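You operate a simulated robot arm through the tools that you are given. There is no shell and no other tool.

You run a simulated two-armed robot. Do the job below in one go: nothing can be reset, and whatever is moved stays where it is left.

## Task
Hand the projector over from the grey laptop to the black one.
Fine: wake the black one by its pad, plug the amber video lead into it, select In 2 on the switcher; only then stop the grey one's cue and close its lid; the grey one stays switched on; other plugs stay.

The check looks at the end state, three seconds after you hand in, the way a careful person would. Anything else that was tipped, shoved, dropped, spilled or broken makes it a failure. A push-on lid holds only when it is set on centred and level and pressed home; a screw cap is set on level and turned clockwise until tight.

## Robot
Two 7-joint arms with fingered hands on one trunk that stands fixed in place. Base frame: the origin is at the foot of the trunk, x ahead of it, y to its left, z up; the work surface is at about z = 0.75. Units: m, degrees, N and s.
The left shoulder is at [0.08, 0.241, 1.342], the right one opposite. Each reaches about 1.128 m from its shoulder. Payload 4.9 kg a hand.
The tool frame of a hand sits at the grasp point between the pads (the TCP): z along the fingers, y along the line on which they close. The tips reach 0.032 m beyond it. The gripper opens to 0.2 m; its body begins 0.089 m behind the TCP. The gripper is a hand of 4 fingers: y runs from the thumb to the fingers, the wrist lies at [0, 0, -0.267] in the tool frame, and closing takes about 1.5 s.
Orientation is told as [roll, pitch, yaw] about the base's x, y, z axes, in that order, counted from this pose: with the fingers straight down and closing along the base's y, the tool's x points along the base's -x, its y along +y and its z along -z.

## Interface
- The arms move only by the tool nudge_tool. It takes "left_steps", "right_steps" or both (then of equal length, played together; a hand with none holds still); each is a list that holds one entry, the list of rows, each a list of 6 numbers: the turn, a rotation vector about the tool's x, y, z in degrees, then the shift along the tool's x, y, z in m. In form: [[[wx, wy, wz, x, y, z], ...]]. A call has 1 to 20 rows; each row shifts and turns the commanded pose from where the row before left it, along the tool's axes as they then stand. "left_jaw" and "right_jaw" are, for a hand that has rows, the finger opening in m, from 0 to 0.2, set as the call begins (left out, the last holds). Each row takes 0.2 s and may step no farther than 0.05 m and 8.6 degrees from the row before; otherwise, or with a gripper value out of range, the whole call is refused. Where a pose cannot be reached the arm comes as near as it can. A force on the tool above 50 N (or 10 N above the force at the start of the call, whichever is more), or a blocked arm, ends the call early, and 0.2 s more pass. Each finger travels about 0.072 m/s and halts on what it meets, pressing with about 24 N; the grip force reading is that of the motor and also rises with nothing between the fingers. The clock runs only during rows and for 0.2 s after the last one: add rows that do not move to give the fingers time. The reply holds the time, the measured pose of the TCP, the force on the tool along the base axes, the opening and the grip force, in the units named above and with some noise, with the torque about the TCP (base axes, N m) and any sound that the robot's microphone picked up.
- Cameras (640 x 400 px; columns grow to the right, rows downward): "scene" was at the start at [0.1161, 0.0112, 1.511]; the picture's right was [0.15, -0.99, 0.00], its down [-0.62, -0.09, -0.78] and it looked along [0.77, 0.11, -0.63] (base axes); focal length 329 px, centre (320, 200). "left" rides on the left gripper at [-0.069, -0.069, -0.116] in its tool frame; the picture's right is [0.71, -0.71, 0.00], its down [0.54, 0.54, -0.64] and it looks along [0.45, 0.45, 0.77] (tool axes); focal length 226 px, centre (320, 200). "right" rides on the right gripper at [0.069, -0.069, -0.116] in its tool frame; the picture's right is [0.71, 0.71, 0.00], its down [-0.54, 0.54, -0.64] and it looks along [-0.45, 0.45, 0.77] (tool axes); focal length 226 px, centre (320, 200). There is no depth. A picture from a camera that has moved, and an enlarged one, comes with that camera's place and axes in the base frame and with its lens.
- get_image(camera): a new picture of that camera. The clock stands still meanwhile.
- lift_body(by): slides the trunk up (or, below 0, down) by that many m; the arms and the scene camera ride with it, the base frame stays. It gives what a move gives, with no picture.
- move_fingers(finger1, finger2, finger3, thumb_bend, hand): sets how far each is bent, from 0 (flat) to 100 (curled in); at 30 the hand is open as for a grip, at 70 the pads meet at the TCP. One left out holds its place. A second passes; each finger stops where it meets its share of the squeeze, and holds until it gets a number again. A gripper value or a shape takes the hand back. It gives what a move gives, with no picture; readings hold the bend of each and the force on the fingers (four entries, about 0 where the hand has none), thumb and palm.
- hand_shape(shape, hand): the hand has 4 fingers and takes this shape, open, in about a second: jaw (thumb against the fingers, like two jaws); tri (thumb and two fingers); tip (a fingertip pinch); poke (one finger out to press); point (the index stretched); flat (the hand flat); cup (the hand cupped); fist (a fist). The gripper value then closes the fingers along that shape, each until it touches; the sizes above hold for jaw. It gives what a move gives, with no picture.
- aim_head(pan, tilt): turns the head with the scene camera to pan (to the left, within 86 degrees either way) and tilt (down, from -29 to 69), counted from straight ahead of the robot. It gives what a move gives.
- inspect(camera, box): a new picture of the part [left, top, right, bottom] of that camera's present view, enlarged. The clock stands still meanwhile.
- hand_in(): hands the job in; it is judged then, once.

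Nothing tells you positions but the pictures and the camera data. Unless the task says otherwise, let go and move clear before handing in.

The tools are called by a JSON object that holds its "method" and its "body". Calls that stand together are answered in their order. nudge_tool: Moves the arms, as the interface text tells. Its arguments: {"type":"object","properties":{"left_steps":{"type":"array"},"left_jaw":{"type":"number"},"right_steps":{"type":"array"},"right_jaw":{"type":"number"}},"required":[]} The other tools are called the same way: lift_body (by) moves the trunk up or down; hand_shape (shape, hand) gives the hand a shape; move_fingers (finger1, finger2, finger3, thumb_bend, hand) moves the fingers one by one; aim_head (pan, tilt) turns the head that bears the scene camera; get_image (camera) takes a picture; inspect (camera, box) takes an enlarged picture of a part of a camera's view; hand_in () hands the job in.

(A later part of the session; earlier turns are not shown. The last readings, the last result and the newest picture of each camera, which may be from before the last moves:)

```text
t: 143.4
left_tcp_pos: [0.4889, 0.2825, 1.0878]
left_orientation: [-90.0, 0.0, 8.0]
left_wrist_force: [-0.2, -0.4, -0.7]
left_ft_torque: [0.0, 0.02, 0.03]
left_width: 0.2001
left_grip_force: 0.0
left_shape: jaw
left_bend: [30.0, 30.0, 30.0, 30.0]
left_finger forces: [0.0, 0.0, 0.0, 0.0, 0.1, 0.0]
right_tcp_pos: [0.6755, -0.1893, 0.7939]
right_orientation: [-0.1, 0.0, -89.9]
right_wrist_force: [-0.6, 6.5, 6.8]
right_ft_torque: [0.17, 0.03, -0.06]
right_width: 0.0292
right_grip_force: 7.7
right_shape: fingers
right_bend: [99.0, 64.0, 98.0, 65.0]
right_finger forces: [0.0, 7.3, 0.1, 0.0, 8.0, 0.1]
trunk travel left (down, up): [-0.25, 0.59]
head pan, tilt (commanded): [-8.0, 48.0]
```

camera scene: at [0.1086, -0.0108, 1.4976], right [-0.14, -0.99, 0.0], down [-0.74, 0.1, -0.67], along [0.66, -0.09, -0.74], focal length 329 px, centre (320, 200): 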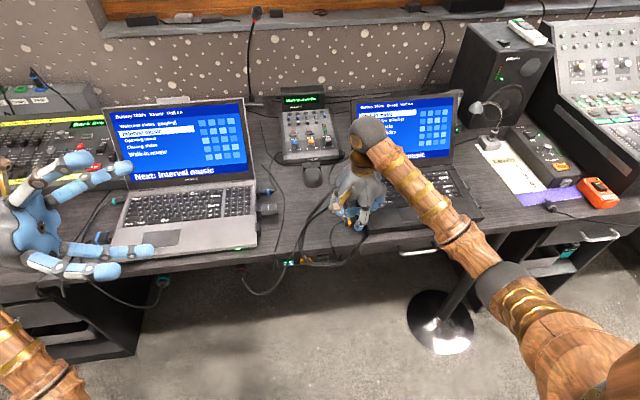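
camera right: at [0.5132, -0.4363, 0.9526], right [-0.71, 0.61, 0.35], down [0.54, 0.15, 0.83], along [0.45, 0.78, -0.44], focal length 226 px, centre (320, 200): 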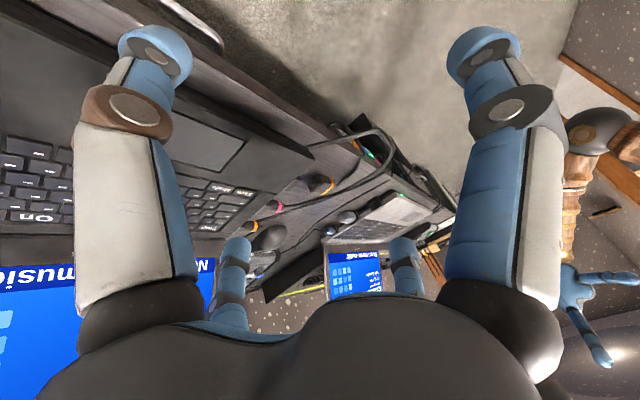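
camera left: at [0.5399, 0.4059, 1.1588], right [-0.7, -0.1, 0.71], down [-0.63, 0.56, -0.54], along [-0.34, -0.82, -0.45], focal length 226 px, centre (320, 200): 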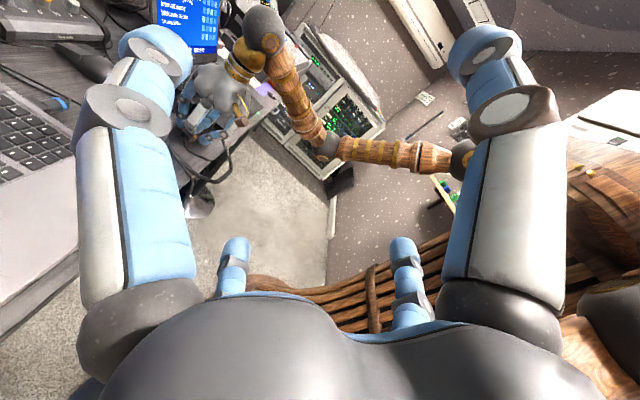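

The torque pattern says that when I lower, the plug's body touches the desk, while the nose touches the top of the socket; so the plug is pitched nose-up. I'll back off slightly and check its pitch.

{"method": "nudge_tool", "body": {"right_steps": [[[0, 0, 0, 0.004, 0, -0.0012], [0, 0, 0, 0.01, 0, 0], [0, 0, 0, 0, 0, 0]]]}}

{"method": "inspect", "body": {"camera": "left", "box": [196, 112, 220, 136]}}

{"method": "inspect", "body": {"camera": "scene", "box": [340, 205, 370, 230]}}

```text
t: 144.2
left_tcp_pos: [0.4894, 0.2812, 1.0886]
left_orientation: [-90.0, 0.0, 8.0]
left_wrist_force: [-0.8, 0.2, 0.8]
left_ft_torque: [0.03, 0.01, 0.02]
left_width: 0.1999
left_grip_force: 0.1
left_shape: jaw
left_bend: [30.0, 30.0, 30.0, 30.0]
left_finger forces: [0.0, 0.1, 0.1, 0.0, 0.0, 0.0]
right_tcp_pos: [0.6765, -0.1754, 0.7961]
right_orientation: [0.0, 0.1, -89.9]
right_wrist_force: [-0.4, -0.2, -0.4]
right_ft_torque: [-0.01, 0.01, -0.01]
right_width: 0.0297
right_grip_force: 6.6
right_shape: fingers
right_bend: [99.0, 64.0, 98.0, 65.0]
right_finger forces: [0.0, 6.3, 0.0, 0.0, 6.3, 0.0]
trunk travel left (down, up): [-0.25, 0.59]
head pan, tilt (commanded): [-8.0, 48.0]
```

```text
16.00 times, centred on (208, 124) of left
camera zoom: at [0.5401, 0.4057, 1.1588], right [-0.7, -0.1, 0.71], down [-0.63, 0.56, -0.54], along [-0.34, -0.82, -0.45], focal length 3617 px, centre (2112, 1416)
```

zoom: 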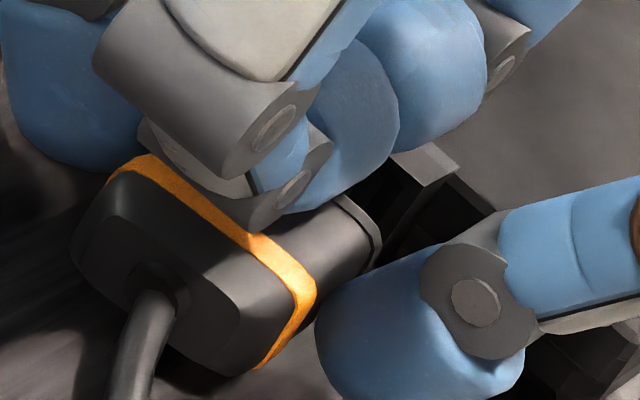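

```text
16.00 times, centred on (355, 218) of scene
camera zoom: at [0.109, -0.0125, 1.4975], right [-0.14, -0.99, 0.0], down [-0.74, 0.1, -0.67], along [0.66, -0.09, -0.74], focal length 5269 px, centre (-240, -80)
```

zoom: 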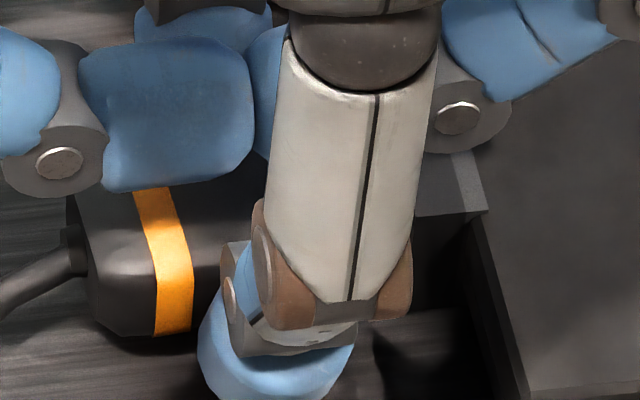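

The view shows about 3° nose-up and 3.5° roll. I'll correct both with the hand and re-insert.

{"method": "nudge_tool", "body": {"right_steps": [[[-3.5, 3.0, 0, 0, 0, 0], [0, 0, 0, 0, -0.0018, 0], [0, 0, 0, 0, 0, 0]]]}}

{"method": "nudge_tool", "body": {"right_steps": [[[0, 0, 0, -0.005, 0, 0], [0, 0, 0, -0.004, 0, 0], [0, 0, 0, -0.002, 0, 0], [0, 0, 0, 0, 0, 0]]]}}

{"method": "nudge_tool", "body": {"right_steps": [[[0, 0, 0, -0.002, 0, 0], [0, 0, 0, 0, 0, 0]]]}}

{"method": "nudge_tool", "body": {"right_steps": [[[0, 0, 0, -0.002, 0, 0], [0, 0, 0, 0, 0, 0]]]}}

```text
t: 145.0
left_tcp_pos: [0.4879, 0.2803, 1.0897]
left_orientation: [-90.0, 0.0, 8.1]
left_wrist_force: [0.0, -0.2, -0.5]
left_ft_torque: [0.0, -0.01, 0.0]
left_width: 0.2
left_grip_force: 0.0
left_shape: jaw
left_bend: [30.0, 30.0, 30.0, 30.0]
left_finger forces: [0.0, 0.1, 0.0, 0.1, 0.0, 0.0]
right_tcp_pos: [0.6748, -0.1755, 0.7974]
right_orientation: [3.5, 3.0, -89.9]
right_wrist_force: [-0.7, 0.3, -0.6]
right_ft_torque: [0.02, -0.01, 0.02]
right_width: 0.0297
right_grip_force: 5.9
right_shape: fingers
right_bend: [99.0, 64.0, 98.0, 65.0]
right_finger forces: [0.1, 6.4, 0.0, 0.1, 6.2, 0.0]
trunk travel left (down, up): [-0.25, 0.59]
head pan, tilt (commanded): [-8.0, 48.0]
```

```text
t: 146.0
left_tcp_pos: [0.4883, 0.2804, 1.0881]
left_orientation: [-90.0, 0.0, 8.0]
left_wrist_force: [0.2, 1.1, -1.3]
left_ft_torque: [0.03, 0.0, 0.02]
left_width: 0.1998
left_grip_force: 0.1
left_shape: jaw
left_bend: [30.0, 30.0, 30.0, 30.0]
left_finger forces: [0.1, 0.0, 0.0, 0.0, 0.0, 0.0]
right_tcp_pos: [0.6736, -0.1867, 0.7957]
right_orientation: [3.5, 3.0, -90.0]
right_wrist_force: [-0.2, -0.2, 0.2]
right_ft_torque: [-0.01, 0.0, -0.03]
right_width: 0.0296
right_grip_force: 6.2
right_shape: fingers
right_bend: [99.0, 64.0, 98.0, 65.0]
right_finger forces: [0.1, 6.4, 0.0, 0.0, 6.3, 0.0]
trunk travel left (down, up): [-0.25, 0.59]
head pan, tilt (commanded): [-8.0, 48.0]
```

```text
t: 146.6
left_tcp_pos: [0.4886, 0.2798, 1.0881]
left_orientation: [-90.0, 0.0, 7.9]
left_wrist_force: [0.5, -0.5, -0.5]
left_ft_torque: [0.02, 0.01, 0.0]
left_width: 0.1999
left_grip_force: 0.1
left_shape: jaw
left_bend: [30.0, 30.0, 30.0, 30.0]
left_finger forces: [0.0, 0.1, 0.1, 0.0, 0.0, 0.1]
right_tcp_pos: [0.6738, -0.1883, 0.795]
right_orientation: [3.4, 3.0, -90.0]
right_wrist_force: [0.1, -0.4, -0.1]
right_ft_torque: [-0.04, -0.01, 0.01]
right_width: 0.0295
right_grip_force: 6.4
right_shape: fingers
right_bend: [99.0, 64.0, 98.0, 65.0]
right_finger forces: [0.0, 6.4, 0.0, 0.0, 6.3, 0.0]
trunk travel left (down, up): [-0.25, 0.59]
head pan, tilt (commanded): [-8.0, 48.0]
```

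```text
t: 147.2
left_tcp_pos: [0.4895, 0.2818, 1.0881]
left_orientation: [-90.1, 0.0, 8.0]
left_wrist_force: [0.0, -0.5, 0.7]
left_ft_torque: [0.0, -0.04, -0.02]
left_width: 0.2001
left_grip_force: 0.0
left_shape: jaw
left_bend: [30.0, 30.0, 30.0, 30.0]
left_finger forces: [0.1, 0.0, 0.0, 0.1, 0.1, 0.0]
right_tcp_pos: [0.6743, -0.1901, 0.7947]
right_orientation: [3.6, 3.0, -89.8]
right_wrist_force: [0.9, 2.7, 0.7]
right_ft_torque: [0.11, -0.03, -0.03]
right_width: 0.0294
right_grip_force: 6.2
right_shape: fingers
right_bend: [99.0, 64.0, 98.0, 65.0]
right_finger forces: [0.0, 6.6, 0.1, 0.0, 5.5, 0.0]
trunk travel left (down, up): [-0.25, 0.59]
head pan, tilt (commanded): [-8.0, 48.0]
```

{"method": "nudge_tool", "body": {"right_steps": [[[0, 0, 0, -0.0015, 0, 0], [0, 0, 0, 0, 0, 0]]]}}

{"method": "nudge_tool", "body": {"right_steps": [[[0, 0, 0, -0.0015, 0, 0], [0, 0, 0, 0, 0, 0]]]}}

{"method": "inspect", "body": {"camera": "left", "box": [200, 108, 224, 132]}}

```text
t: 147.8
left_tcp_pos: [0.4881, 0.2819, 1.0893]
left_orientation: [-90.0, 0.0, 8.0]
left_wrist_force: [0.8, 0.5, -0.2]
left_ft_torque: [0.0, 0.0, 0.02]
left_width: 0.2003
left_grip_force: 0.2
left_shape: jaw
left_bend: [30.0, 30.0, 30.0, 30.0]
left_finger forces: [0.1, 0.0, 0.1, 0.0, 0.0, 0.0]
right_tcp_pos: [0.6752, -0.1927, 0.7946]
right_orientation: [3.5, 3.0, -89.8]
right_wrist_force: [0.8, 6.0, -0.2]
right_ft_torque: [0.14, -0.01, -0.08]
right_width: 0.0294
right_grip_force: 6.1
right_shape: fingers
right_bend: [99.0, 64.0, 98.0, 65.0]
right_finger forces: [0.0, 6.7, 0.0, 0.0, 5.6, 0.0]
trunk travel left (down, up): [-0.25, 0.59]
head pan, tilt (commanded): [-8.0, 48.0]
```

```text
t: 148.4
left_tcp_pos: [0.4879, 0.2823, 1.0885]
left_orientation: [-89.9, 0.0, 8.0]
left_wrist_force: [0.2, 0.5, 0.6]
left_ft_torque: [-0.01, -0.03, -0.02]
left_width: 0.1999
left_grip_force: 0.1
left_shape: jaw
left_bend: [30.0, 30.0, 30.0, 30.0]
left_finger forces: [0.1, 0.0, 0.0, 0.0, 0.0, 0.1]
right_tcp_pos: [0.6749, -0.1937, 0.7962]
right_orientation: [3.5, 2.9, -89.8]
right_wrist_force: [0.9, 6.3, -0.5]
right_ft_torque: [0.22, -0.01, 0.0]
right_width: 0.0294
right_grip_force: 6.0
right_shape: fingers
right_bend: [99.0, 64.0, 98.0, 65.0]
right_finger forces: [0.0, 6.7, 0.1, 0.1, 5.5, 0.0]
trunk travel left (down, up): [-0.25, 0.59]
head pan, tilt (commanded): [-8.0, 48.0]
```

```text
16.00 times, centred on (212, 120) of left
camera zoom: at [0.5402, 0.4064, 1.1585], right [-0.7, -0.1, 0.71], down [-0.63, 0.56, -0.54], along [-0.34, -0.82, -0.45], focal length 3617 px, centre (2048, 1480)
```

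zoom: 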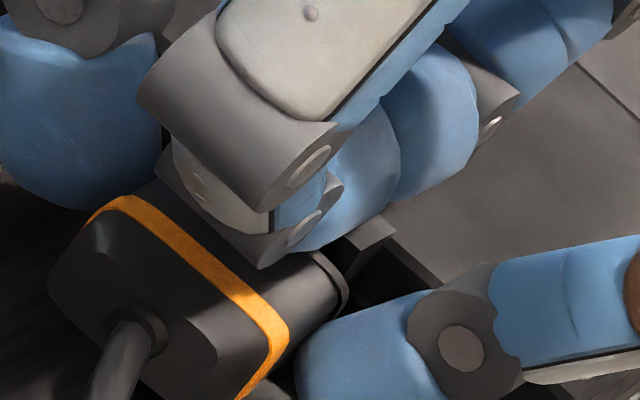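

{"method": "inspect", "body": {"camera": "left", "box": [208, 110, 220, 122]}}

{"method": "inspect", "body": {"camera": "right", "box": [270, 140, 340, 200]}}

{"method": "inspect", "body": {"camera": "scene", "box": [345, 205, 375, 230]}}

```text
16.00 times, centred on (214, 116) of left
camera zoom: at [0.5402, 0.4064, 1.1585], right [-0.7, -0.1, 0.71], down [-0.63, 0.56, -0.54], along [-0.34, -0.82, -0.45], focal length 3617 px, centre (2016, 1544)
```

zoom: 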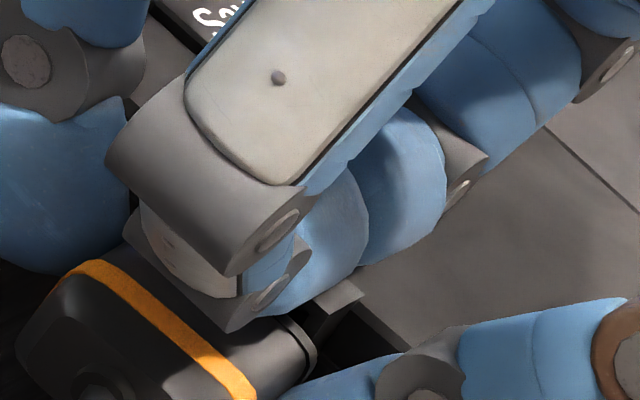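

```text
6.67 times, centred on (305, 170) of right
camera zoom: at [0.5992, -0.1312, 0.9102], right [0.7, 0.71, 0.08], down [0.5, -0.57, 0.65], along [0.5, -0.41, -0.76], focal length 1507 px, centre (420, 400)
```

zoom: 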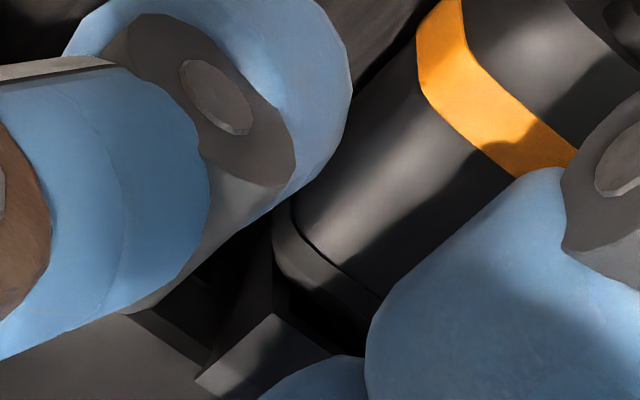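

```text
16.00 times, centred on (360, 218) of scene
camera zoom: at [0.1091, -0.0116, 1.4975], right [-0.14, -0.99, 0.0], down [-0.74, 0.1, -0.67], along [0.66, -0.09, -0.74], focal length 5269 px, centre (-320, -80)
```

zoom: 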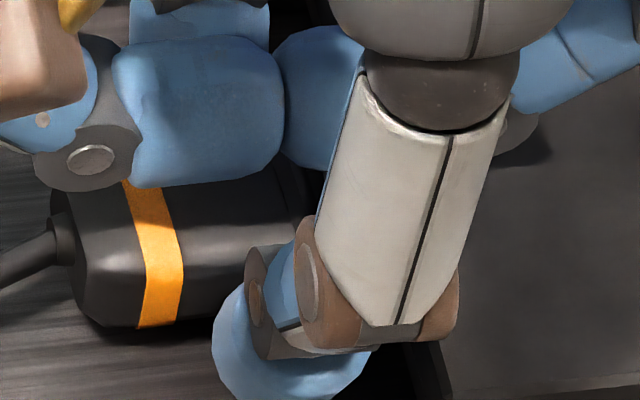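

The gap now measures about 4 mm with the plug straight, close to the seated blue plug's 3.6 mm. I'll firm the grip and give one last push, then release and see if it holds.

{"method": "move_fingers", "body": {"hand": "right", "finger2": 73, "thumb_bend": 71}}

{"method": "nudge_tool", "body": {"right_steps": [[[0, 0, 0, -0.002, 0, 0], [0, 0, 0, -0.002, 0, 0], [0, 0, 0, 0, 0, 0]]]}}

{"method": "nudge_tool", "body": {"right_steps": [[[0, 0, 0, -0.002, -0.001, 0], [0, 0, 0, -0.001, 0, 0], [0, 0, 0, 0, 0, 0]]]}}

```text
t: 149.4
left_tcp_pos: [0.489, 0.2809, 1.0892]
left_orientation: [-90.0, 0.0, 8.0]
left_wrist_force: [0.6, 0.2, -0.3]
left_ft_torque: [-0.05, -0.01, -0.02]
left_width: 0.2002
left_grip_force: 0.1
left_shape: jaw
left_bend: [30.0, 30.0, 30.0, 30.0]
left_finger forces: [0.0, 0.1, 0.0, 0.0, 0.0, 0.1]
right_tcp_pos: [0.673, -0.195, 0.7961]
right_orientation: [3.5, 2.9, -89.7]
right_wrist_force: [-6.5, 5.3, -2.1]
right_ft_torque: [0.15, 0.13, 0.02]
right_width: 0.0282
right_grip_force: 9.9
right_shape: fingers
right_bend: [99.0, 64.0, 98.0, 66.0]
right_finger forces: [0.0, 7.2, 0.0, 0.1, 13.3, 0.1]
trunk travel left (down, up): [-0.25, 0.59]
head pan, tilt (commanded): [-8.0, 48.0]
```

```text
t: 150.2
left_tcp_pos: [0.4893, 0.282, 1.0898]
left_orientation: [-90.0, 0.0, 8.0]
left_wrist_force: [-0.6, 1.4, 0.3]
left_ft_torque: [-0.02, -0.01, 0.0]
left_width: 0.2002
left_grip_force: 0.0
left_shape: jaw
left_bend: [30.0, 30.0, 30.0, 30.0]
left_finger forces: [0.1, 0.0, 0.0, 0.1, 0.0, 0.0]
right_tcp_pos: [0.6734, -0.1973, 0.7953]
right_orientation: [3.6, 3.0, -89.8]
right_wrist_force: [-5.3, 12.4, -4.1]
right_ft_torque: [0.31, 0.19, -0.02]
right_width: 0.0287
right_grip_force: 9.6
right_shape: fingers
right_bend: [99.0, 64.0, 98.0, 66.0]
right_finger forces: [0.0, 7.1, 0.1, 0.0, 12.1, 0.0]
trunk travel left (down, up): [-0.25, 0.59]
head pan, tilt (commanded): [-8.0, 48.0]
```

```text
t: 151.0
left_tcp_pos: [0.4885, 0.2804, 1.0896]
left_orientation: [-90.1, 0.1, 8.0]
left_wrist_force: [0.5, 0.2, 0.0]
left_ft_torque: [0.03, 0.03, 0.02]
left_width: 0.2001
left_grip_force: 0.0
left_shape: jaw
left_bend: [30.0, 30.0, 30.0, 30.0]
left_finger forces: [0.1, 0.1, 0.0, 0.0, 0.0, 0.0]
right_tcp_pos: [0.6739, -0.2006, 0.7949]
right_orientation: [3.4, 2.9, -89.8]
right_wrist_force: [-3.4, 13.9, -1.6]
right_ft_torque: [0.32, 0.09, -0.03]
right_width: 0.0278
right_grip_force: 10.0
right_shape: fingers
right_bend: [99.0, 64.0, 98.0, 66.0]
right_finger forces: [0.0, 8.6, 0.2, 0.1, 10.9, 0.0]
trunk travel left (down, up): [-0.25, 0.59]
head pan, tilt (commanded): [-8.0, 48.0]
```

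It's firmly bottomed at 14 N. I'll unload, open the fingers gently and check whether the plug stays in.

{"method": "nudge_tool", "body": {"right_steps": [[[0, 0, 0, 0.002, 0, 0], [0, 0, 0, 0.002, 0, 0], [0, 0, 0, 0, 0, 0]]]}}

{"method": "move_fingers", "body": {"hand": "right", "finger2": 60, "thumb_bend": 60}}

{"method": "inspect", "body": {"camera": "left", "box": [196, 108, 224, 136]}}

{"method": "inspect", "body": {"camera": "scene", "box": [340, 205, 380, 235]}}

```text
t: 151.8
left_tcp_pos: [0.4882, 0.2809, 1.0889]
left_orientation: [-90.0, 0.0, 7.9]
left_wrist_force: [0.4, -0.7, -0.6]
left_ft_torque: [0.0, -0.01, -0.01]
left_width: 0.2
left_grip_force: 0.0
left_shape: jaw
left_bend: [30.0, 30.0, 30.0, 30.0]
left_finger forces: [0.0, 0.0, 0.0, 0.0, 0.1, 0.0]
right_tcp_pos: [0.6735, -0.1978, 0.7966]
right_orientation: [3.4, 3.0, -90.1]
right_wrist_force: [-3.6, -0.3, 0.1]
right_ft_torque: [0.0, 0.06, 0.12]
right_width: 0.0276
right_grip_force: 10.2
right_shape: fingers
right_bend: [99.0, 63.0, 98.0, 66.0]
right_finger forces: [0.0, 9.2, 0.1, 0.0, 11.8, 0.0]
trunk travel left (down, up): [-0.25, 0.59]
head pan, tilt (commanded): [-8.0, 48.0]
```

```text
t: 152.8
left_tcp_pos: [0.4891, 0.281, 1.089]
left_orientation: [-90.0, 0.1, 8.1]
left_wrist_force: [0.8, 0.9, -0.4]
left_ft_torque: [0.06, -0.03, -0.01]
left_width: 0.2003
left_grip_force: 0.1
left_shape: jaw
left_bend: [30.0, 30.0, 30.0, 30.0]
left_finger forces: [0.1, 0.0, 0.0, 0.0, 0.0, 0.0]
right_tcp_pos: [0.6721, -0.1971, 0.7955]
right_orientation: [3.4, 3.1, -89.8]
right_wrist_force: [0.3, 0.0, -0.5]
right_ft_torque: [0.03, 0.0, 0.0]
right_width: 0.0363
right_grip_force: 0.1
right_shape: fingers
right_bend: [99.0, 60.0, 98.0, 60.0]
right_finger forces: [0.0, 0.1, 0.2, 0.1, 0.0, 0.0]
trunk travel left (down, up): [-0.25, 0.59]
head pan, tilt (commanded): [-8.0, 48.0]
```

```text
14.29 times, centred on (210, 122) of left
camera zoom: at [0.5401, 0.4058, 1.1587], right [-0.7, -0.1, 0.71], down [-0.63, 0.56, -0.54], along [-0.34, -0.82, -0.45], focal length 3229 px, centre (1891, 1314)
```

zoom: 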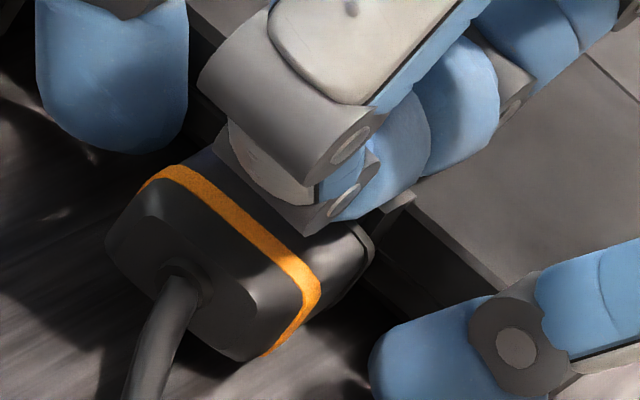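

```text
13.33 times, centred on (360, 220) of scene
camera zoom: at [0.1089, -0.0123, 1.4976], right [-0.14, -0.99, 0.0], down [-0.74, 0.1, -0.67], along [0.66, -0.09, -0.74], focal length 4390 px, centre (-213, -67)
```

zoom: 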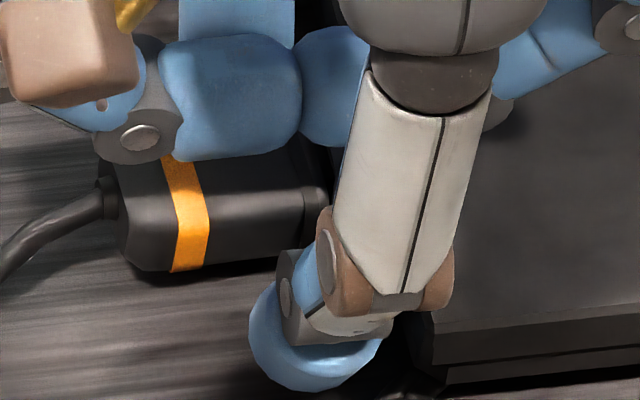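

{"method": "nudge_tool", "body": {"right_steps": [[[0, 0, 0, 0.0005, 0.0006, -0.01], [0, 0, 0, 0.0016, 0.0018, -0.03], [0, 0, 0, 0.0021, 0.0024, -0.04], [0, 0, 0, 0.0021, 0.0024, -0.04], [0, 0, 0, 0.0021, 0.0024, -0.04], [0, 0, 0, 0.0021, 0.0024, -0.04], [0, 0, 0, 0, 0, 0]]]}}

{"method": "inspect", "body": {"camera": "left", "box": [192, 104, 222, 134]}}

{"method": "inspect", "body": {"camera": "scene", "box": [340, 200, 380, 230]}}

```text
t: 154.4
left_tcp_pos: [0.4897, 0.2806, 1.0886]
left_orientation: [-90.0, -0.1, 8.0]
left_wrist_force: [-0.3, -0.4, -0.3]
left_ft_torque: [0.03, -0.02, 0.03]
left_width: 0.1999
left_grip_force: 0.0
left_shape: jaw
left_bend: [30.0, 30.0, 30.0, 30.0]
left_finger forces: [0.0, 0.1, 0.0, 0.0, 0.1, 0.1]
right_tcp_pos: [0.6732, -0.1966, 0.9932]
right_orientation: [3.6, 3.0, -89.9]
right_wrist_force: [0.0, 0.4, 0.4]
right_ft_torque: [0.02, 0.0, 0.02]
right_width: 0.0363
right_grip_force: 0.1
right_shape: fingers
right_bend: [99.0, 60.0, 98.0, 60.0]
right_finger forces: [0.0, 0.0, 0.0, 0.0, 0.0, 0.0]
trunk travel left (down, up): [-0.25, 0.59]
head pan, tilt (commanded): [-8.0, 48.0]
```

```text
13.33 times, centred on (207, 119) of left
camera zoom: at [0.5406, 0.4056, 1.1585], right [-0.7, -0.1, 0.71], down [-0.63, 0.56, -0.54], along [-0.34, -0.82, -0.45], focal length 3014 px, centre (1827, 1280)
```

zoom: 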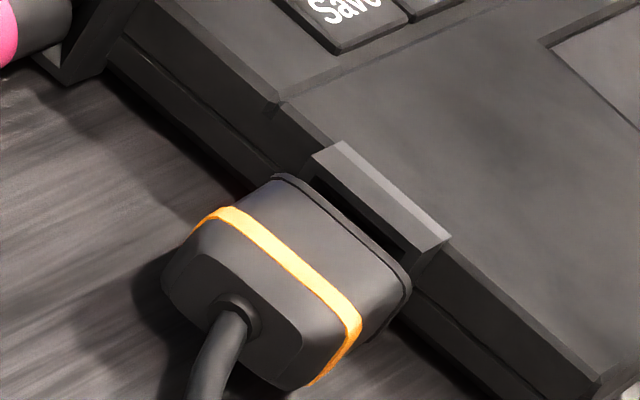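

```text
13.33 times, centred on (360, 215) of scene
camera zoom: at [0.1095, -0.0125, 1.4975], right [-0.14, -0.99, 0.0], down [-0.74, 0.1, -0.67], along [0.66, -0.09, -0.74], focal length 4390 px, centre (-213, 0)
```

zoom: 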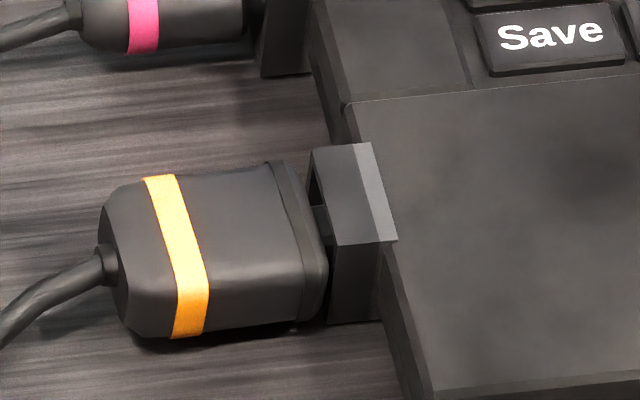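

The plug now sits in the port on its own, body about 3.4 mm from the hood like the blue one, though it looks yawed ~5°. I'll check the screens and the switcher for any sign of connection.

{"method": "aim_head", "body": {"pan": -5, "tilt": 45}}

{"method": "get_image", "body": {"camera": "scene"}}

{"method": "inspect", "body": {"camera": "scene", "box": [350, 90, 490, 180]}}

{"method": "inspect", "body": {"camera": "scene", "box": [280, 250, 360, 300]}}

{"method": "inspect", "body": {"camera": "scene", "box": [275, 95, 345, 145]}}

```text
t: 155.0
left_tcp_pos: [0.4888, 0.2812, 1.0886]
left_orientation: [-90.0, 0.0, 8.0]
left_wrist_force: [0.0, -1.1, 0.1]
left_ft_torque: [0.0, 0.01, 0.03]
left_width: 0.1999
left_grip_force: 0.1
left_shape: jaw
left_bend: [30.0, 30.0, 30.0, 30.0]
left_finger forces: [0.0, 0.1, 0.0, 0.0, 0.1, 0.0]
right_tcp_pos: [0.6726, -0.1949, 0.9943]
right_orientation: [3.4, 3.0, -89.8]
right_wrist_force: [0.9, 0.2, -0.1]
right_ft_torque: [-0.01, 0.03, -0.03]
right_width: 0.0363
right_grip_force: 0.1
right_shape: fingers
right_bend: [99.0, 60.0, 98.0, 60.0]
right_finger forces: [0.0, 0.0, 0.0, 0.0, 0.1, 0.0]
trunk travel left (down, up): [-0.25, 0.59]
head pan, tilt (commanded): [-5.0, 45.0]
```

```text
taken
camera scene: at [0.112, -0.0085, 1.5017], right [-0.09, -1.0, 0.0], down [-0.7, 0.06, -0.71], along [0.7, -0.06, -0.71], focal length 329 px, centre (320, 200)
```

scene: 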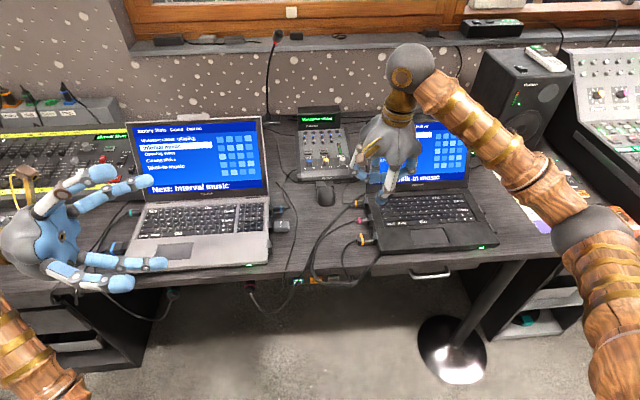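

```text
4.44 times, centred on (420, 135) of scene
camera zoom: at [0.112, -0.0085, 1.5017], right [-0.09, -1.0, 0.0], down [-0.7, 0.06, -0.71], along [0.7, -0.06, -0.71], focal length 1464 px, centre (-124, 489)
```

zoom: 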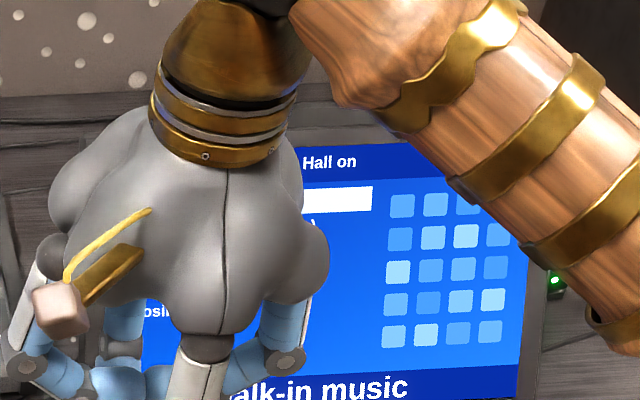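

```text
8.00 times, centred on (320, 275) of scene
camera zoom: at [0.112, -0.0085, 1.5017], right [-0.09, -1.0, 0.0], down [-0.7, 0.06, -0.71], along [0.7, -0.06, -0.71], focal length 2634 px, centre (320, -400)
```

zoom: 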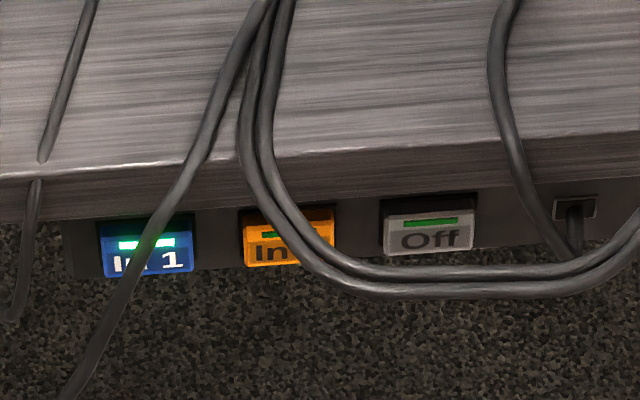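

```text
8.00 times, centred on (310, 120) of scene
camera zoom: at [0.112, -0.0085, 1.5017], right [-0.09, -1.0, 0.0], down [-0.7, 0.06, -0.71], along [0.7, -0.06, -0.71], focal length 2634 px, centre (400, 840)
```

zoom: 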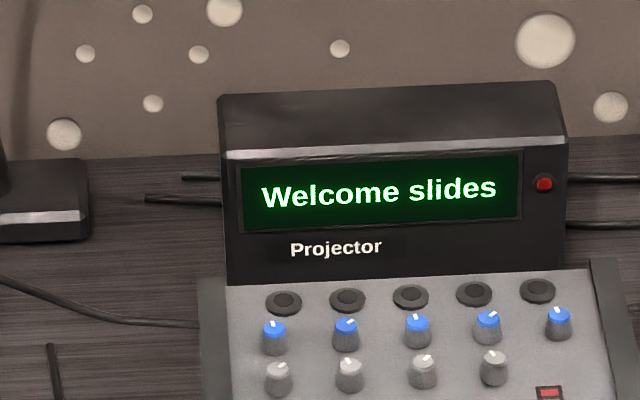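

No explicit indication there. To find out whether the plug is seated or just lying in the socket, I'll grip it lightly again and feel whether it is free to lift.

{"method": "move_fingers", "body": {"hand": "right", "finger2": 57, "thumb_bend": 57}}

{"method": "nudge_tool", "body": {"right_steps": [[[3.5, -3.0, 0, 0, 0, 0], [0, 0, 0, 0.003, 0.001, 0.04], [0, 0, 0, 0, 0, 0.04], [0, 0, 0, 0, 0, 0.04], [0, 0, 0, 0, 0, 0.04], [0, 0, 0, 0, 0, 0.034], [0, 0, 0, 0, 0, 0]]]}}

{"method": "inspect", "body": {"camera": "right", "box": [270, 110, 360, 200]}}

{"method": "inspect", "body": {"camera": "left", "box": [196, 108, 224, 136]}}

```text
t: 156.0
left_tcp_pos: [0.4887, 0.2811, 1.0899]
left_orientation: [-90.0, 0.1, 8.0]
left_wrist_force: [-0.4, -0.2, -0.2]
left_ft_torque: [-0.01, 0.04, -0.02]
left_width: 0.1999
left_grip_force: 0.1
left_shape: jaw
left_bend: [30.0, 30.0, 30.0, 30.0]
left_finger forces: [0.1, 0.1, 0.0, 0.0, 0.1, 0.0]
right_tcp_pos: [0.6723, -0.1957, 0.9949]
right_orientation: [3.6, 2.9, -89.8]
right_wrist_force: [-0.3, -0.4, 0.1]
right_ft_torque: [0.02, -0.01, 0.02]
right_width: 0.0446
right_grip_force: 0.0
right_shape: fingers
right_bend: [99.0, 56.0, 98.0, 56.0]
right_finger forces: [0.1, 0.0, 0.0, 0.0, 0.0, 0.0]
trunk travel left (down, up): [-0.25, 0.59]
head pan, tilt (commanded): [-5.0, 45.0]
```

```text
t: 157.6
left_tcp_pos: [0.4877, 0.2799, 1.0893]
left_orientation: [-90.0, 0.0, 8.0]
left_wrist_force: [-1.3, 0.4, 0.2]
left_ft_torque: [0.01, -0.03, 0.02]
left_width: 0.2
left_grip_force: 0.0
left_shape: jaw
left_bend: [30.0, 30.0, 30.0, 30.0]
left_finger forces: [0.0, 0.0, 0.1, 0.0, 0.0, 0.0]
right_tcp_pos: [0.6717, -0.1942, 0.7996]
right_orientation: [-0.1, 0.0, -89.9]
right_wrist_force: [0.0, -0.2, -0.2]
right_ft_torque: [0.0, -0.03, 0.02]
right_width: 0.0448
right_grip_force: 0.1
right_shape: fingers
right_bend: [99.0, 56.0, 98.0, 56.0]
right_finger forces: [0.0, 0.0, 0.0, 0.1, 0.0, 0.0]
trunk travel left (down, up): [-0.25, 0.59]
head pan, tilt (commanded): [-5.0, 45.0]
```

```text
4.44 times, centred on (315, 155) of right
camera zoom: at [0.6041, -0.1259, 0.9168], right [0.71, 0.71, 0.0], down [0.54, -0.54, 0.64], along [0.46, -0.45, -0.77], focal length 1005 px, centre (342, 400)
```

zoom: 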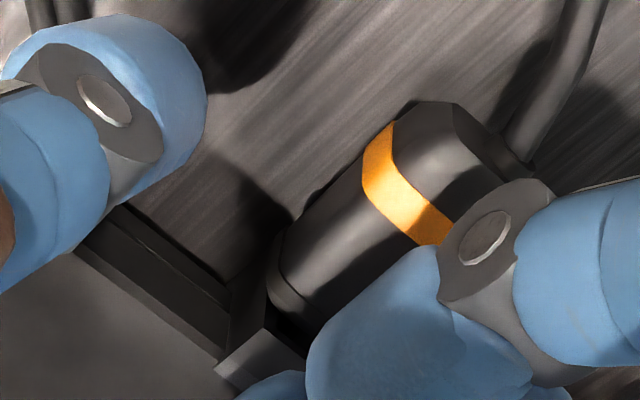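

```text
14.29 times, centred on (210, 122) of left
camera zoom: at [0.54, 0.4056, 1.1589], right [-0.7, -0.1, 0.71], down [-0.63, 0.56, -0.54], along [-0.34, -0.82, -0.45], focal length 3229 px, centre (1891, 1314)
```

zoom: 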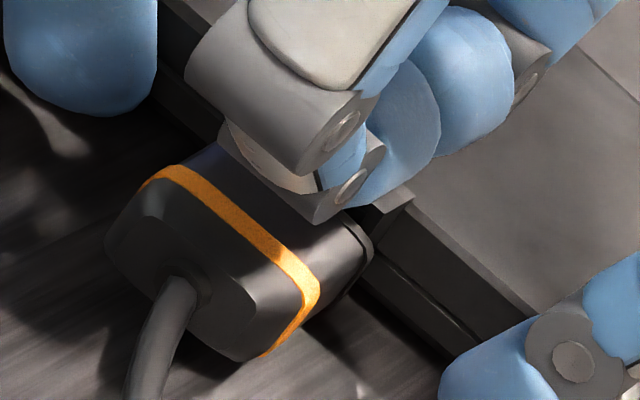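

{"method": "nudge_tool", "body": {"right_steps": [[[0, 0, 0, 0.005, 0.002, 0], [0, 0, 0, 0, 0, 0.004], [0, 0, 0, 0, 0, 0]]]}}

{"method": "move_fingers", "body": {"hand": "right", "finger2": 61, "thumb_bend": 61}}

{"method": "move_fingers", "body": {"hand": "right", "finger2": 64, "thumb_bend": 64}}

{"method": "move_fingers", "body": {"hand": "right", "finger2": 66, "thumb_bend": 66}}

```text
t: 158.4
left_tcp_pos: [0.4891, 0.2802, 1.0889]
left_orientation: [-90.0, -0.1, 8.0]
left_wrist_force: [0.4, -0.4, 1.0]
left_ft_torque: [0.01, 0.0, 0.0]
left_width: 0.1997
left_grip_force: 0.0
left_shape: jaw
left_bend: [30.0, 30.0, 30.0, 30.0]
left_finger forces: [0.0, 0.0, 0.0, 0.1, 0.1, 0.1]
right_tcp_pos: [0.6756, -0.189, 0.7972]
right_orientation: [0.1, 0.0, -90.0]
right_wrist_force: [0.7, -0.5, -0.2]
right_ft_torque: [0.01, -0.05, 0.02]
right_width: 0.0446
right_grip_force: 0.1
right_shape: fingers
right_bend: [99.0, 56.0, 98.0, 56.0]
right_finger forces: [0.0, 0.1, 0.0, 0.1, 0.0, 0.0]
trunk travel left (down, up): [-0.25, 0.59]
head pan, tilt (commanded): [-5.0, 45.0]
```

```text
t: 159.4
left_tcp_pos: [0.4887, 0.2809, 1.0897]
left_orientation: [-89.9, 0.0, 8.0]
left_wrist_force: [-0.3, 0.6, 0.6]
left_ft_torque: [0.01, -0.01, -0.01]
left_width: 0.2001
left_grip_force: 0.1
left_shape: jaw
left_bend: [30.0, 30.0, 30.0, 30.0]
left_finger forces: [0.0, 0.0, 0.0, 0.0, 0.1, 0.0]
right_tcp_pos: [0.6753, -0.1907, 0.797]
right_orientation: [0.1, 0.0, -90.0]
right_wrist_force: [-0.6, 0.8, -0.5]
right_ft_torque: [-0.03, 0.0, 0.01]
right_width: 0.0344
right_grip_force: 0.1
right_shape: fingers
right_bend: [99.0, 61.0, 98.0, 61.0]
right_finger forces: [0.1, 0.0, 0.0, 0.0, 0.1, 0.0]
trunk travel left (down, up): [-0.25, 0.59]
head pan, tilt (commanded): [-5.0, 45.0]
```

```text
t: 160.4
left_tcp_pos: [0.4898, 0.2806, 1.0884]
left_orientation: [-90.1, 0.1, 8.0]
left_wrist_force: [0.8, 1.3, 1.1]
left_ft_torque: [-0.01, 0.01, 0.01]
left_width: 0.2
left_grip_force: 0.1
left_shape: jaw
left_bend: [30.0, 30.0, 30.0, 30.0]
left_finger forces: [0.0, 0.0, 0.1, 0.1, 0.0, 0.1]
right_tcp_pos: [0.6753, -0.1901, 0.7979]
right_orientation: [-0.1, -0.1, -90.0]
right_wrist_force: [0.1, 0.2, 0.1]
right_ft_torque: [0.03, -0.06, -0.02]
right_width: 0.0296
right_grip_force: 1.2
right_shape: fingers
right_bend: [99.0, 63.0, 98.0, 64.0]
right_finger forces: [0.2, 1.9, 0.1, 0.0, 0.9, 0.0]
trunk travel left (down, up): [-0.25, 0.59]
head pan, tilt (commanded): [-5.0, 45.0]
```

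```text
t: 161.4
left_tcp_pos: [0.4886, 0.2802, 1.0891]
left_orientation: [-90.0, -0.1, 7.9]
left_wrist_force: [0.4, -0.5, -0.1]
left_ft_torque: [-0.01, -0.01, -0.01]
left_width: 0.2001
left_grip_force: 0.2
left_shape: jaw
left_bend: [30.0, 30.0, 30.0, 30.0]
left_finger forces: [0.0, 0.0, 0.0, 0.1, 0.0, 0.0]
right_tcp_pos: [0.6747, -0.1897, 0.797]
right_orientation: [0.0, 0.1, -89.8]
right_wrist_force: [0.8, -0.5, 0.9]
right_ft_torque: [-0.04, -0.03, -0.01]
right_width: 0.0289
right_grip_force: 3.7
right_shape: fingers
right_bend: [99.0, 63.0, 98.0, 64.0]
right_finger forces: [0.1, 4.3, 0.1, 0.0, 3.9, 0.1]
trunk travel left (down, up): [-0.25, 0.59]
head pan, tilt (commanded): [-5.0, 45.0]
```

{"method": "nudge_tool", "body": {"right_steps": [[[0, 0, 0, 0, 0, -0.001], [0, 0, 0, 0, 0, -0.001], [0, 0, 0, 0, 0, 0]]]}}

{"method": "nudge_tool", "body": {"right_steps": [[[0, 0, 0, 0.0015, 0, 0], [0, 0, 0, 0, 0, 0]]]}}

```text
t: 162.2
left_tcp_pos: [0.4898, 0.2812, 1.0886]
left_orientation: [-89.9, 0.1, 7.9]
left_wrist_force: [0.7, 0.3, 0.2]
left_ft_torque: [-0.03, 0.04, -0.02]
left_width: 0.2
left_grip_force: 0.1
left_shape: jaw
left_bend: [30.0, 30.0, 30.0, 30.0]
left_finger forces: [0.0, 0.1, 0.1, 0.1, 0.1, 0.0]
right_tcp_pos: [0.6765, -0.1893, 0.7986]
right_orientation: [0.0, 0.1, -90.0]
right_wrist_force: [0.0, -0.6, -5.3]
right_ft_torque: [0.01, 0.0, 0.0]
right_width: 0.0293
right_grip_force: 3.6
right_shape: fingers
right_bend: [99.0, 63.0, 98.0, 64.0]
right_finger forces: [0.1, 3.0, 0.0, 0.0, 3.8, 0.0]
trunk travel left (down, up): [-0.25, 0.59]
head pan, tilt (commanded): [-5.0, 45.0]
```

```text
t: 162.8
left_tcp_pos: [0.4896, 0.2817, 1.0885]
left_orientation: [-89.9, 0.0, 7.9]
left_wrist_force: [0.3, 0.4, 0.2]
left_ft_torque: [-0.03, 0.01, -0.04]
left_width: 0.2
left_grip_force: 0.0
left_shape: jaw
left_bend: [30.0, 30.0, 30.0, 30.0]
left_finger forces: [0.1, 0.1, 0.0, 0.0, 0.1, 0.1]
right_tcp_pos: [0.6755, -0.1881, 0.7993]
right_orientation: [0.1, 0.0, -89.9]
right_wrist_force: [-1.4, -3.2, -3.1]
right_ft_torque: [-0.12, 0.01, 0.05]
right_width: 0.0296
right_grip_force: 4.0
right_shape: fingers
right_bend: [99.0, 63.0, 98.0, 64.0]
right_finger forces: [0.0, 2.9, 0.0, 0.0, 4.3, 0.0]
trunk travel left (down, up): [-0.25, 0.59]
head pan, tilt (commanded): [-5.0, 45.0]
```

Lifting 2 mm and pulling 1.5 mm both meet firm resistance, and the plug stays level above the desk; so it is held in the socket. I'll undo those small offsets, release, and move the right hand clear.

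{"method": "nudge_tool", "body": {"right_steps": [[[0, 0, 0, -0.0015, 0, 0.002], [0, 0, 0, 0, 0, 0]]]}}

{"method": "move_fingers", "body": {"hand": "right", "finger2": 57, "thumb_bend": 57}}

{"method": "nudge_tool", "body": {"right_steps": [[[0, 0, 0, 0, 0, -0.02], [0, 0, 0, 0, 0, -0.04], [0, 0, 0, 0, 0, -0.05], [0, 0, 0, 0, 0, -0.05], [0, 0, 0, 0, 0, -0.05], [0, 0, 0, 0, 0, 0]]]}}

{"method": "aim_head", "body": {"pan": -8, "tilt": 48}}

{"method": "inspect", "body": {"camera": "scene", "box": [340, 200, 380, 230]}}

{"method": "inspect", "body": {"camera": "left", "box": [192, 104, 222, 134]}}

```text
t: 163.4
left_tcp_pos: [0.4884, 0.2807, 1.09]
left_orientation: [-90.0, 0.0, 8.0]
left_wrist_force: [-0.7, 0.3, 0.0]
left_ft_torque: [0.0, -0.02, 0.01]
left_width: 0.2001
left_grip_force: 0.0
left_shape: jaw
left_bend: [30.0, 30.0, 30.0, 30.0]
left_finger forces: [0.1, 0.0, 0.0, 0.1, 0.0, 0.0]
right_tcp_pos: [0.6762, -0.1891, 0.798]
right_orientation: [0.0, 0.0, -89.9]
right_wrist_force: [-2.4, 0.2, 2.9]
right_ft_torque: [0.0, 0.08, 0.01]
right_width: 0.0291
right_grip_force: 4.1
right_shape: fingers
right_bend: [99.0, 64.0, 98.0, 64.0]
right_finger forces: [0.0, 4.0, 0.1, 0.1, 5.6, 0.1]
trunk travel left (down, up): [-0.25, 0.59]
head pan, tilt (commanded): [-5.0, 45.0]
```

```text
t: 164.4
left_tcp_pos: [0.4879, 0.28, 1.0878]
left_orientation: [-90.0, -0.1, 8.1]
left_wrist_force: [0.9, -0.1, -0.1]
left_ft_torque: [0.03, 0.01, -0.02]
left_width: 0.2001
left_grip_force: 0.1
left_shape: jaw
left_bend: [30.0, 30.0, 30.0, 30.0]
left_finger forces: [0.0, 0.0, 0.1, 0.0, 0.1, 0.0]
right_tcp_pos: [0.6772, -0.1898, 0.7976]
right_orientation: [-0.1, 0.0, -89.9]
right_wrist_force: [-0.3, -0.5, -0.4]
right_ft_torque: [0.01, -0.01, -0.03]
right_width: 0.0446
right_grip_force: 0.1
right_shape: fingers
right_bend: [99.0, 56.0, 98.0, 56.0]
right_finger forces: [0.0, 0.0, 0.0, 0.1, 0.0, 0.0]
trunk travel left (down, up): [-0.25, 0.59]
head pan, tilt (commanded): [-5.0, 45.0]
```

```text
t: 165.8
left_tcp_pos: [0.4887, 0.2806, 1.0887]
left_orientation: [-90.0, 0.0, 8.0]
left_wrist_force: [-0.2, -0.3, 0.0]
left_ft_torque: [0.03, -0.02, 0.01]
left_width: 0.1999
left_grip_force: 0.1
left_shape: jaw
left_bend: [30.0, 30.0, 30.0, 30.0]
left_finger forces: [0.0, 0.0, 0.1, 0.0, 0.0, 0.0]
right_tcp_pos: [0.6749, -0.1888, 1.0061]
right_orientation: [-0.1, 0.1, -90.0]
right_wrist_force: [0.3, 0.2, -0.7]
right_ft_torque: [0.0, 0.01, -0.01]
right_width: 0.0447
right_grip_force: 0.0
right_shape: fingers
right_bend: [99.0, 56.0, 98.0, 56.0]
right_finger forces: [0.0, 0.1, 0.0, 0.0, 0.0, 0.1]
trunk travel left (down, up): [-0.25, 0.59]
head pan, tilt (commanded): [-5.0, 45.0]
```

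```text
t: 166.4
left_tcp_pos: [0.4893, 0.2807, 1.0898]
left_orientation: [-90.1, 0.0, 7.9]
left_wrist_force: [0.6, -0.8, 0.7]
left_ft_torque: [0.0, 0.03, 0.0]
left_width: 0.2
left_grip_force: 0.1
left_shape: jaw
left_bend: [30.0, 30.0, 30.0, 30.0]
left_finger forces: [0.0, 0.0, 0.0, 0.0, 0.0, 0.0]
right_tcp_pos: [0.6739, -0.1882, 1.0043]
right_orientation: [0.0, 0.1, -90.0]
right_wrist_force: [-0.2, 0.0, 0.0]
right_ft_torque: [0.0, -0.02, 0.02]
right_width: 0.0447
right_grip_force: 0.0
right_shape: fingers
right_bend: [99.0, 56.0, 98.0, 56.0]
right_finger forces: [0.0, 0.1, 0.1, 0.0, 0.0, 0.0]
trunk travel left (down, up): [-0.25, 0.59]
head pan, tilt (commanded): [-8.0, 48.0]
```

```text
13.33 times, centred on (360, 215) of scene
camera zoom: at [0.1091, -0.0123, 1.4976], right [-0.14, -0.99, 0.0], down [-0.74, 0.1, -0.67], along [0.66, -0.09, -0.74], focal length 4390 px, centre (-213, 0)
```

zoom: 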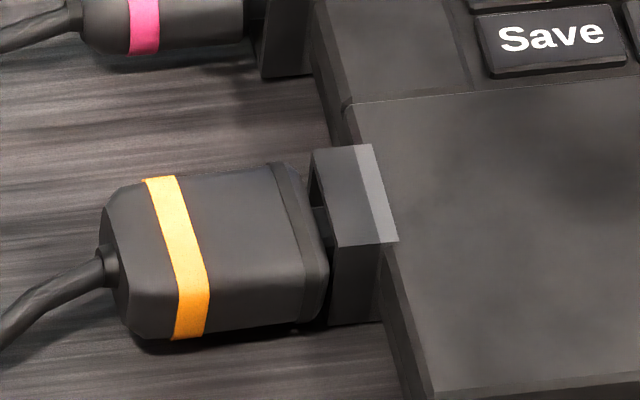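

```text
13.33 times, centred on (207, 119) of left
camera zoom: at [0.5402, 0.4057, 1.1587], right [-0.7, -0.1, 0.71], down [-0.63, 0.56, -0.54], along [-0.34, -0.82, -0.45], focal length 3014 px, centre (1827, 1280)
```

zoom: 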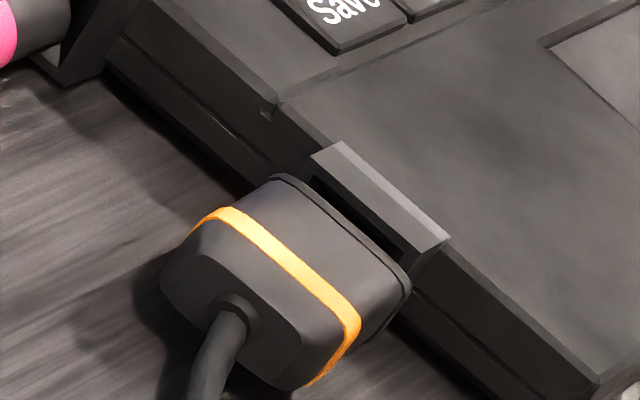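

The plug rests exactly as before, so it's in. Next is In 2 on the switcher under the desk edge, centre about (0.605, -0.041, 0.692). I'll form the poke with the right hand, back it off in front of the desk, and turn the fingers forward in stages.

{"method": "hand_shape", "body": {"shape": "poke", "hand": "right"}}

{"method": "nudge_tool", "body": {"right_steps": [[[0, 0, -8.182, 0, 0, -0.005], [0, 0, -8.182, 0, 0, -0.005], [0, 0, -8.182, 0, 0, 0], [0, 0, -8.182, 0, 0, 0], [0, 0, -8.182, 0, 0, 0], [0, 0, -8.182, 0, 0, 0], [0, 0, -8.182, 0, 0, 0], [0, 0, -8.182, 0, 0, 0], [0, 0, -8.182, 0, 0, 0], [0, 0, -8.182, 0, 0, 0], [0, 0, -8.18, 0, 0, 0], [0, 0, 0, 0.045, 0.0136, 0], [0, 0, 0, 0.045, 0.0136, 0], [0, 0, 0, 0.045, 0.0136, 0], [0, 0, 0, 0.045, 0.0136, 0], [0, 0, 0, 0.045, 0.0136, 0], [0, 0, 0, 0, 0, 0]]]}}

{"method": "aim_head", "body": {"pan": -5, "tilt": 60}}

{"method": "get_image", "body": {"camera": "scene"}}

```text
t: 167.3
left_tcp_pos: [0.489, 0.2813, 1.089]
left_orientation: [-90.0, 0.0, 7.9]
left_wrist_force: [0.4, 0.4, -0.9]
left_ft_torque: [-0.04, 0.02, 0.03]
left_width: 0.1998
left_grip_force: 0.1
left_shape: jaw
left_bend: [30.0, 30.0, 30.0, 30.0]
left_finger forces: [0.0, 0.1, 0.0, 0.1, 0.0, 0.0]
right_tcp_pos: [0.6745, -0.1885, 1.0045]
right_orientation: [-0.1, 0.1, -89.9]
right_wrist_force: [0.6, 0.1, -0.5]
right_ft_torque: [-0.02, -0.01, 0.01]
right_width: 0.0003
right_grip_force: 0.0
right_shape: poke
right_bend: [100.0, 100.0, 100.0, 81.0]
right_finger forces: [0.1, 0.1, 0.0, 0.0, 0.0, 0.1]
trunk travel left (down, up): [-0.25, 0.59]
head pan, tilt (commanded): [-8.0, 48.0]
```

```text
t: 170.9
left_tcp_pos: [0.4885, 0.2803, 1.0892]
left_orientation: [-89.9, 0.0, 8.1]
left_wrist_force: [-0.2, -0.6, -0.3]
left_ft_torque: [0.0, 0.0, 0.0]
left_width: 0.1996
left_grip_force: 0.0
left_shape: jaw
left_bend: [30.0, 30.0, 30.0, 30.0]
left_finger forces: [0.0, 0.0, 0.1, 0.0, 0.1, 0.0]
right_tcp_pos: [0.4502, -0.1227, 1.0158]
right_orientation: [-0.1, 0.0, 0.0]
right_wrist_force: [0.3, 0.1, -0.3]
right_ft_torque: [0.02, 0.01, 0.0]
right_width: 0.0
right_grip_force: 0.1
right_shape: poke
right_bend: [100.0, 100.0, 100.0, 81.0]
right_finger forces: [0.1, 0.1, 0.1, 0.0, 0.1, 0.0]
trunk travel left (down, up): [-0.25, 0.59]
head pan, tilt (commanded): [-8.0, 48.0]
```

```text
t: 171.7
left_tcp_pos: [0.4889, 0.2805, 1.0895]
left_orientation: [-90.0, 0.1, 8.0]
left_wrist_force: [-0.4, -0.2, 0.6]
left_ft_torque: [-0.03, 0.03, -0.01]
left_width: 0.2
left_grip_force: 0.0
left_shape: jaw
left_bend: [30.0, 30.0, 30.0, 30.0]
left_finger forces: [0.0, 0.0, 0.0, 0.1, 0.1, 0.0]
right_tcp_pos: [0.4507, -0.1223, 1.0166]
right_orientation: [0.0, -0.1, 0.0]
right_wrist_force: [-0.7, -0.5, 1.2]
right_ft_torque: [0.0, -0.02, -0.01]
right_width: 0.0001
right_grip_force: 0.1
right_shape: poke
right_bend: [100.0, 100.0, 100.0, 81.0]
right_finger forces: [0.0, 0.0, 0.0, 0.1, 0.0, 0.0]
trunk travel left (down, up): [-0.25, 0.59]
head pan, tilt (commanded): [-5.0, 60.0]
```

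```text
taken
camera scene: at [0.0973, -0.0071, 1.4823], right [-0.09, -1.0, 0.0], down [-0.86, 0.08, -0.5], along [0.5, -0.04, -0.87], focal length 329 px, centre (320, 200)
```

scene: 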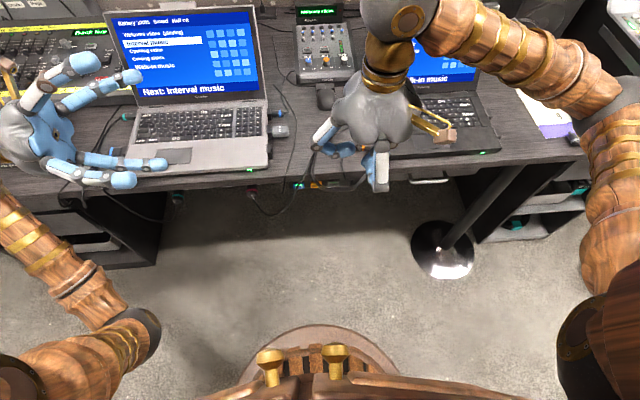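

Clear. Now I lower the right hand in front of the desk and begin pitching the fingers forward.

{"method": "nudge_tool", "body": {"right_steps": [[[0, 0, 0, 0, 0, 0.04], [0, 0, 0, 0, 0, 0.04], [0, 0, 0, 0, 0, 0.04], [0, 0, 0, 0, 0, 0.035], [0, -8, 0, 0, 0, 0], [0, -8, 0, 0, 0, 0], [0, -8, 0, 0, 0, 0], [0, -8, 0, 0, 0, 0], [0, -8, 0, 0, 0, 0], [0, 0, 0, 0, 0, 0]]]}}

{"method": "get_image", "body": {"camera": "scene"}}

```text
t: 173.9
left_tcp_pos: [0.4888, 0.2813, 1.089]
left_orientation: [-90.0, 0.0, 8.1]
left_wrist_force: [-0.9, 0.6, 0.7]
left_ft_torque: [0.01, -0.02, -0.03]
left_width: 0.2001
left_grip_force: 0.0
left_shape: jaw
left_bend: [30.0, 30.0, 30.0, 30.0]
left_finger forces: [0.1, 0.1, 0.1, 0.0, 0.0, 0.0]
right_tcp_pos: [0.4848, -0.1025, 0.842]
right_orientation: [-0.1, -40.0, 0.1]
right_wrist_force: [1.2, 0.7, 0.7]
right_ft_torque: [0.0, -0.03, 0.0]
right_width: 0.0
right_grip_force: 0.0
right_shape: poke
right_bend: [100.0, 100.0, 100.0, 81.0]
right_finger forces: [0.1, 0.0, 0.0, 0.0, 0.0, 0.1]
right hand out of reach, approached as far as the arm can: row 7, 8, 9
trunk travel left (down, up): [-0.25, 0.59]
head pan, tilt (commanded): [-5.0, 60.0]
```

```text
taken
camera scene: at [0.0975, -0.0071, 1.4823], right [-0.09, -1.0, 0.0], down [-0.86, 0.08, -0.5], along [0.5, -0.04, -0.87], focal length 329 px, centre (320, 200)
```

scene: 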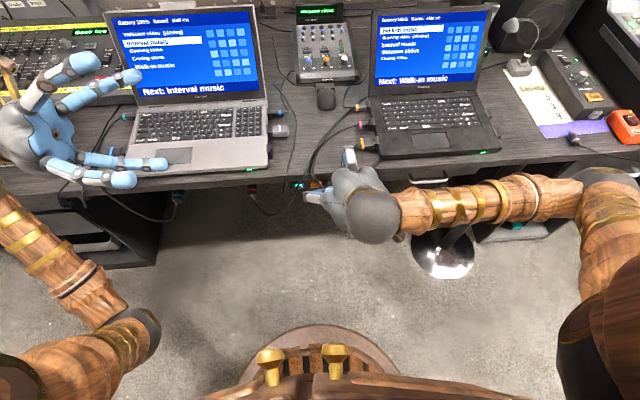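

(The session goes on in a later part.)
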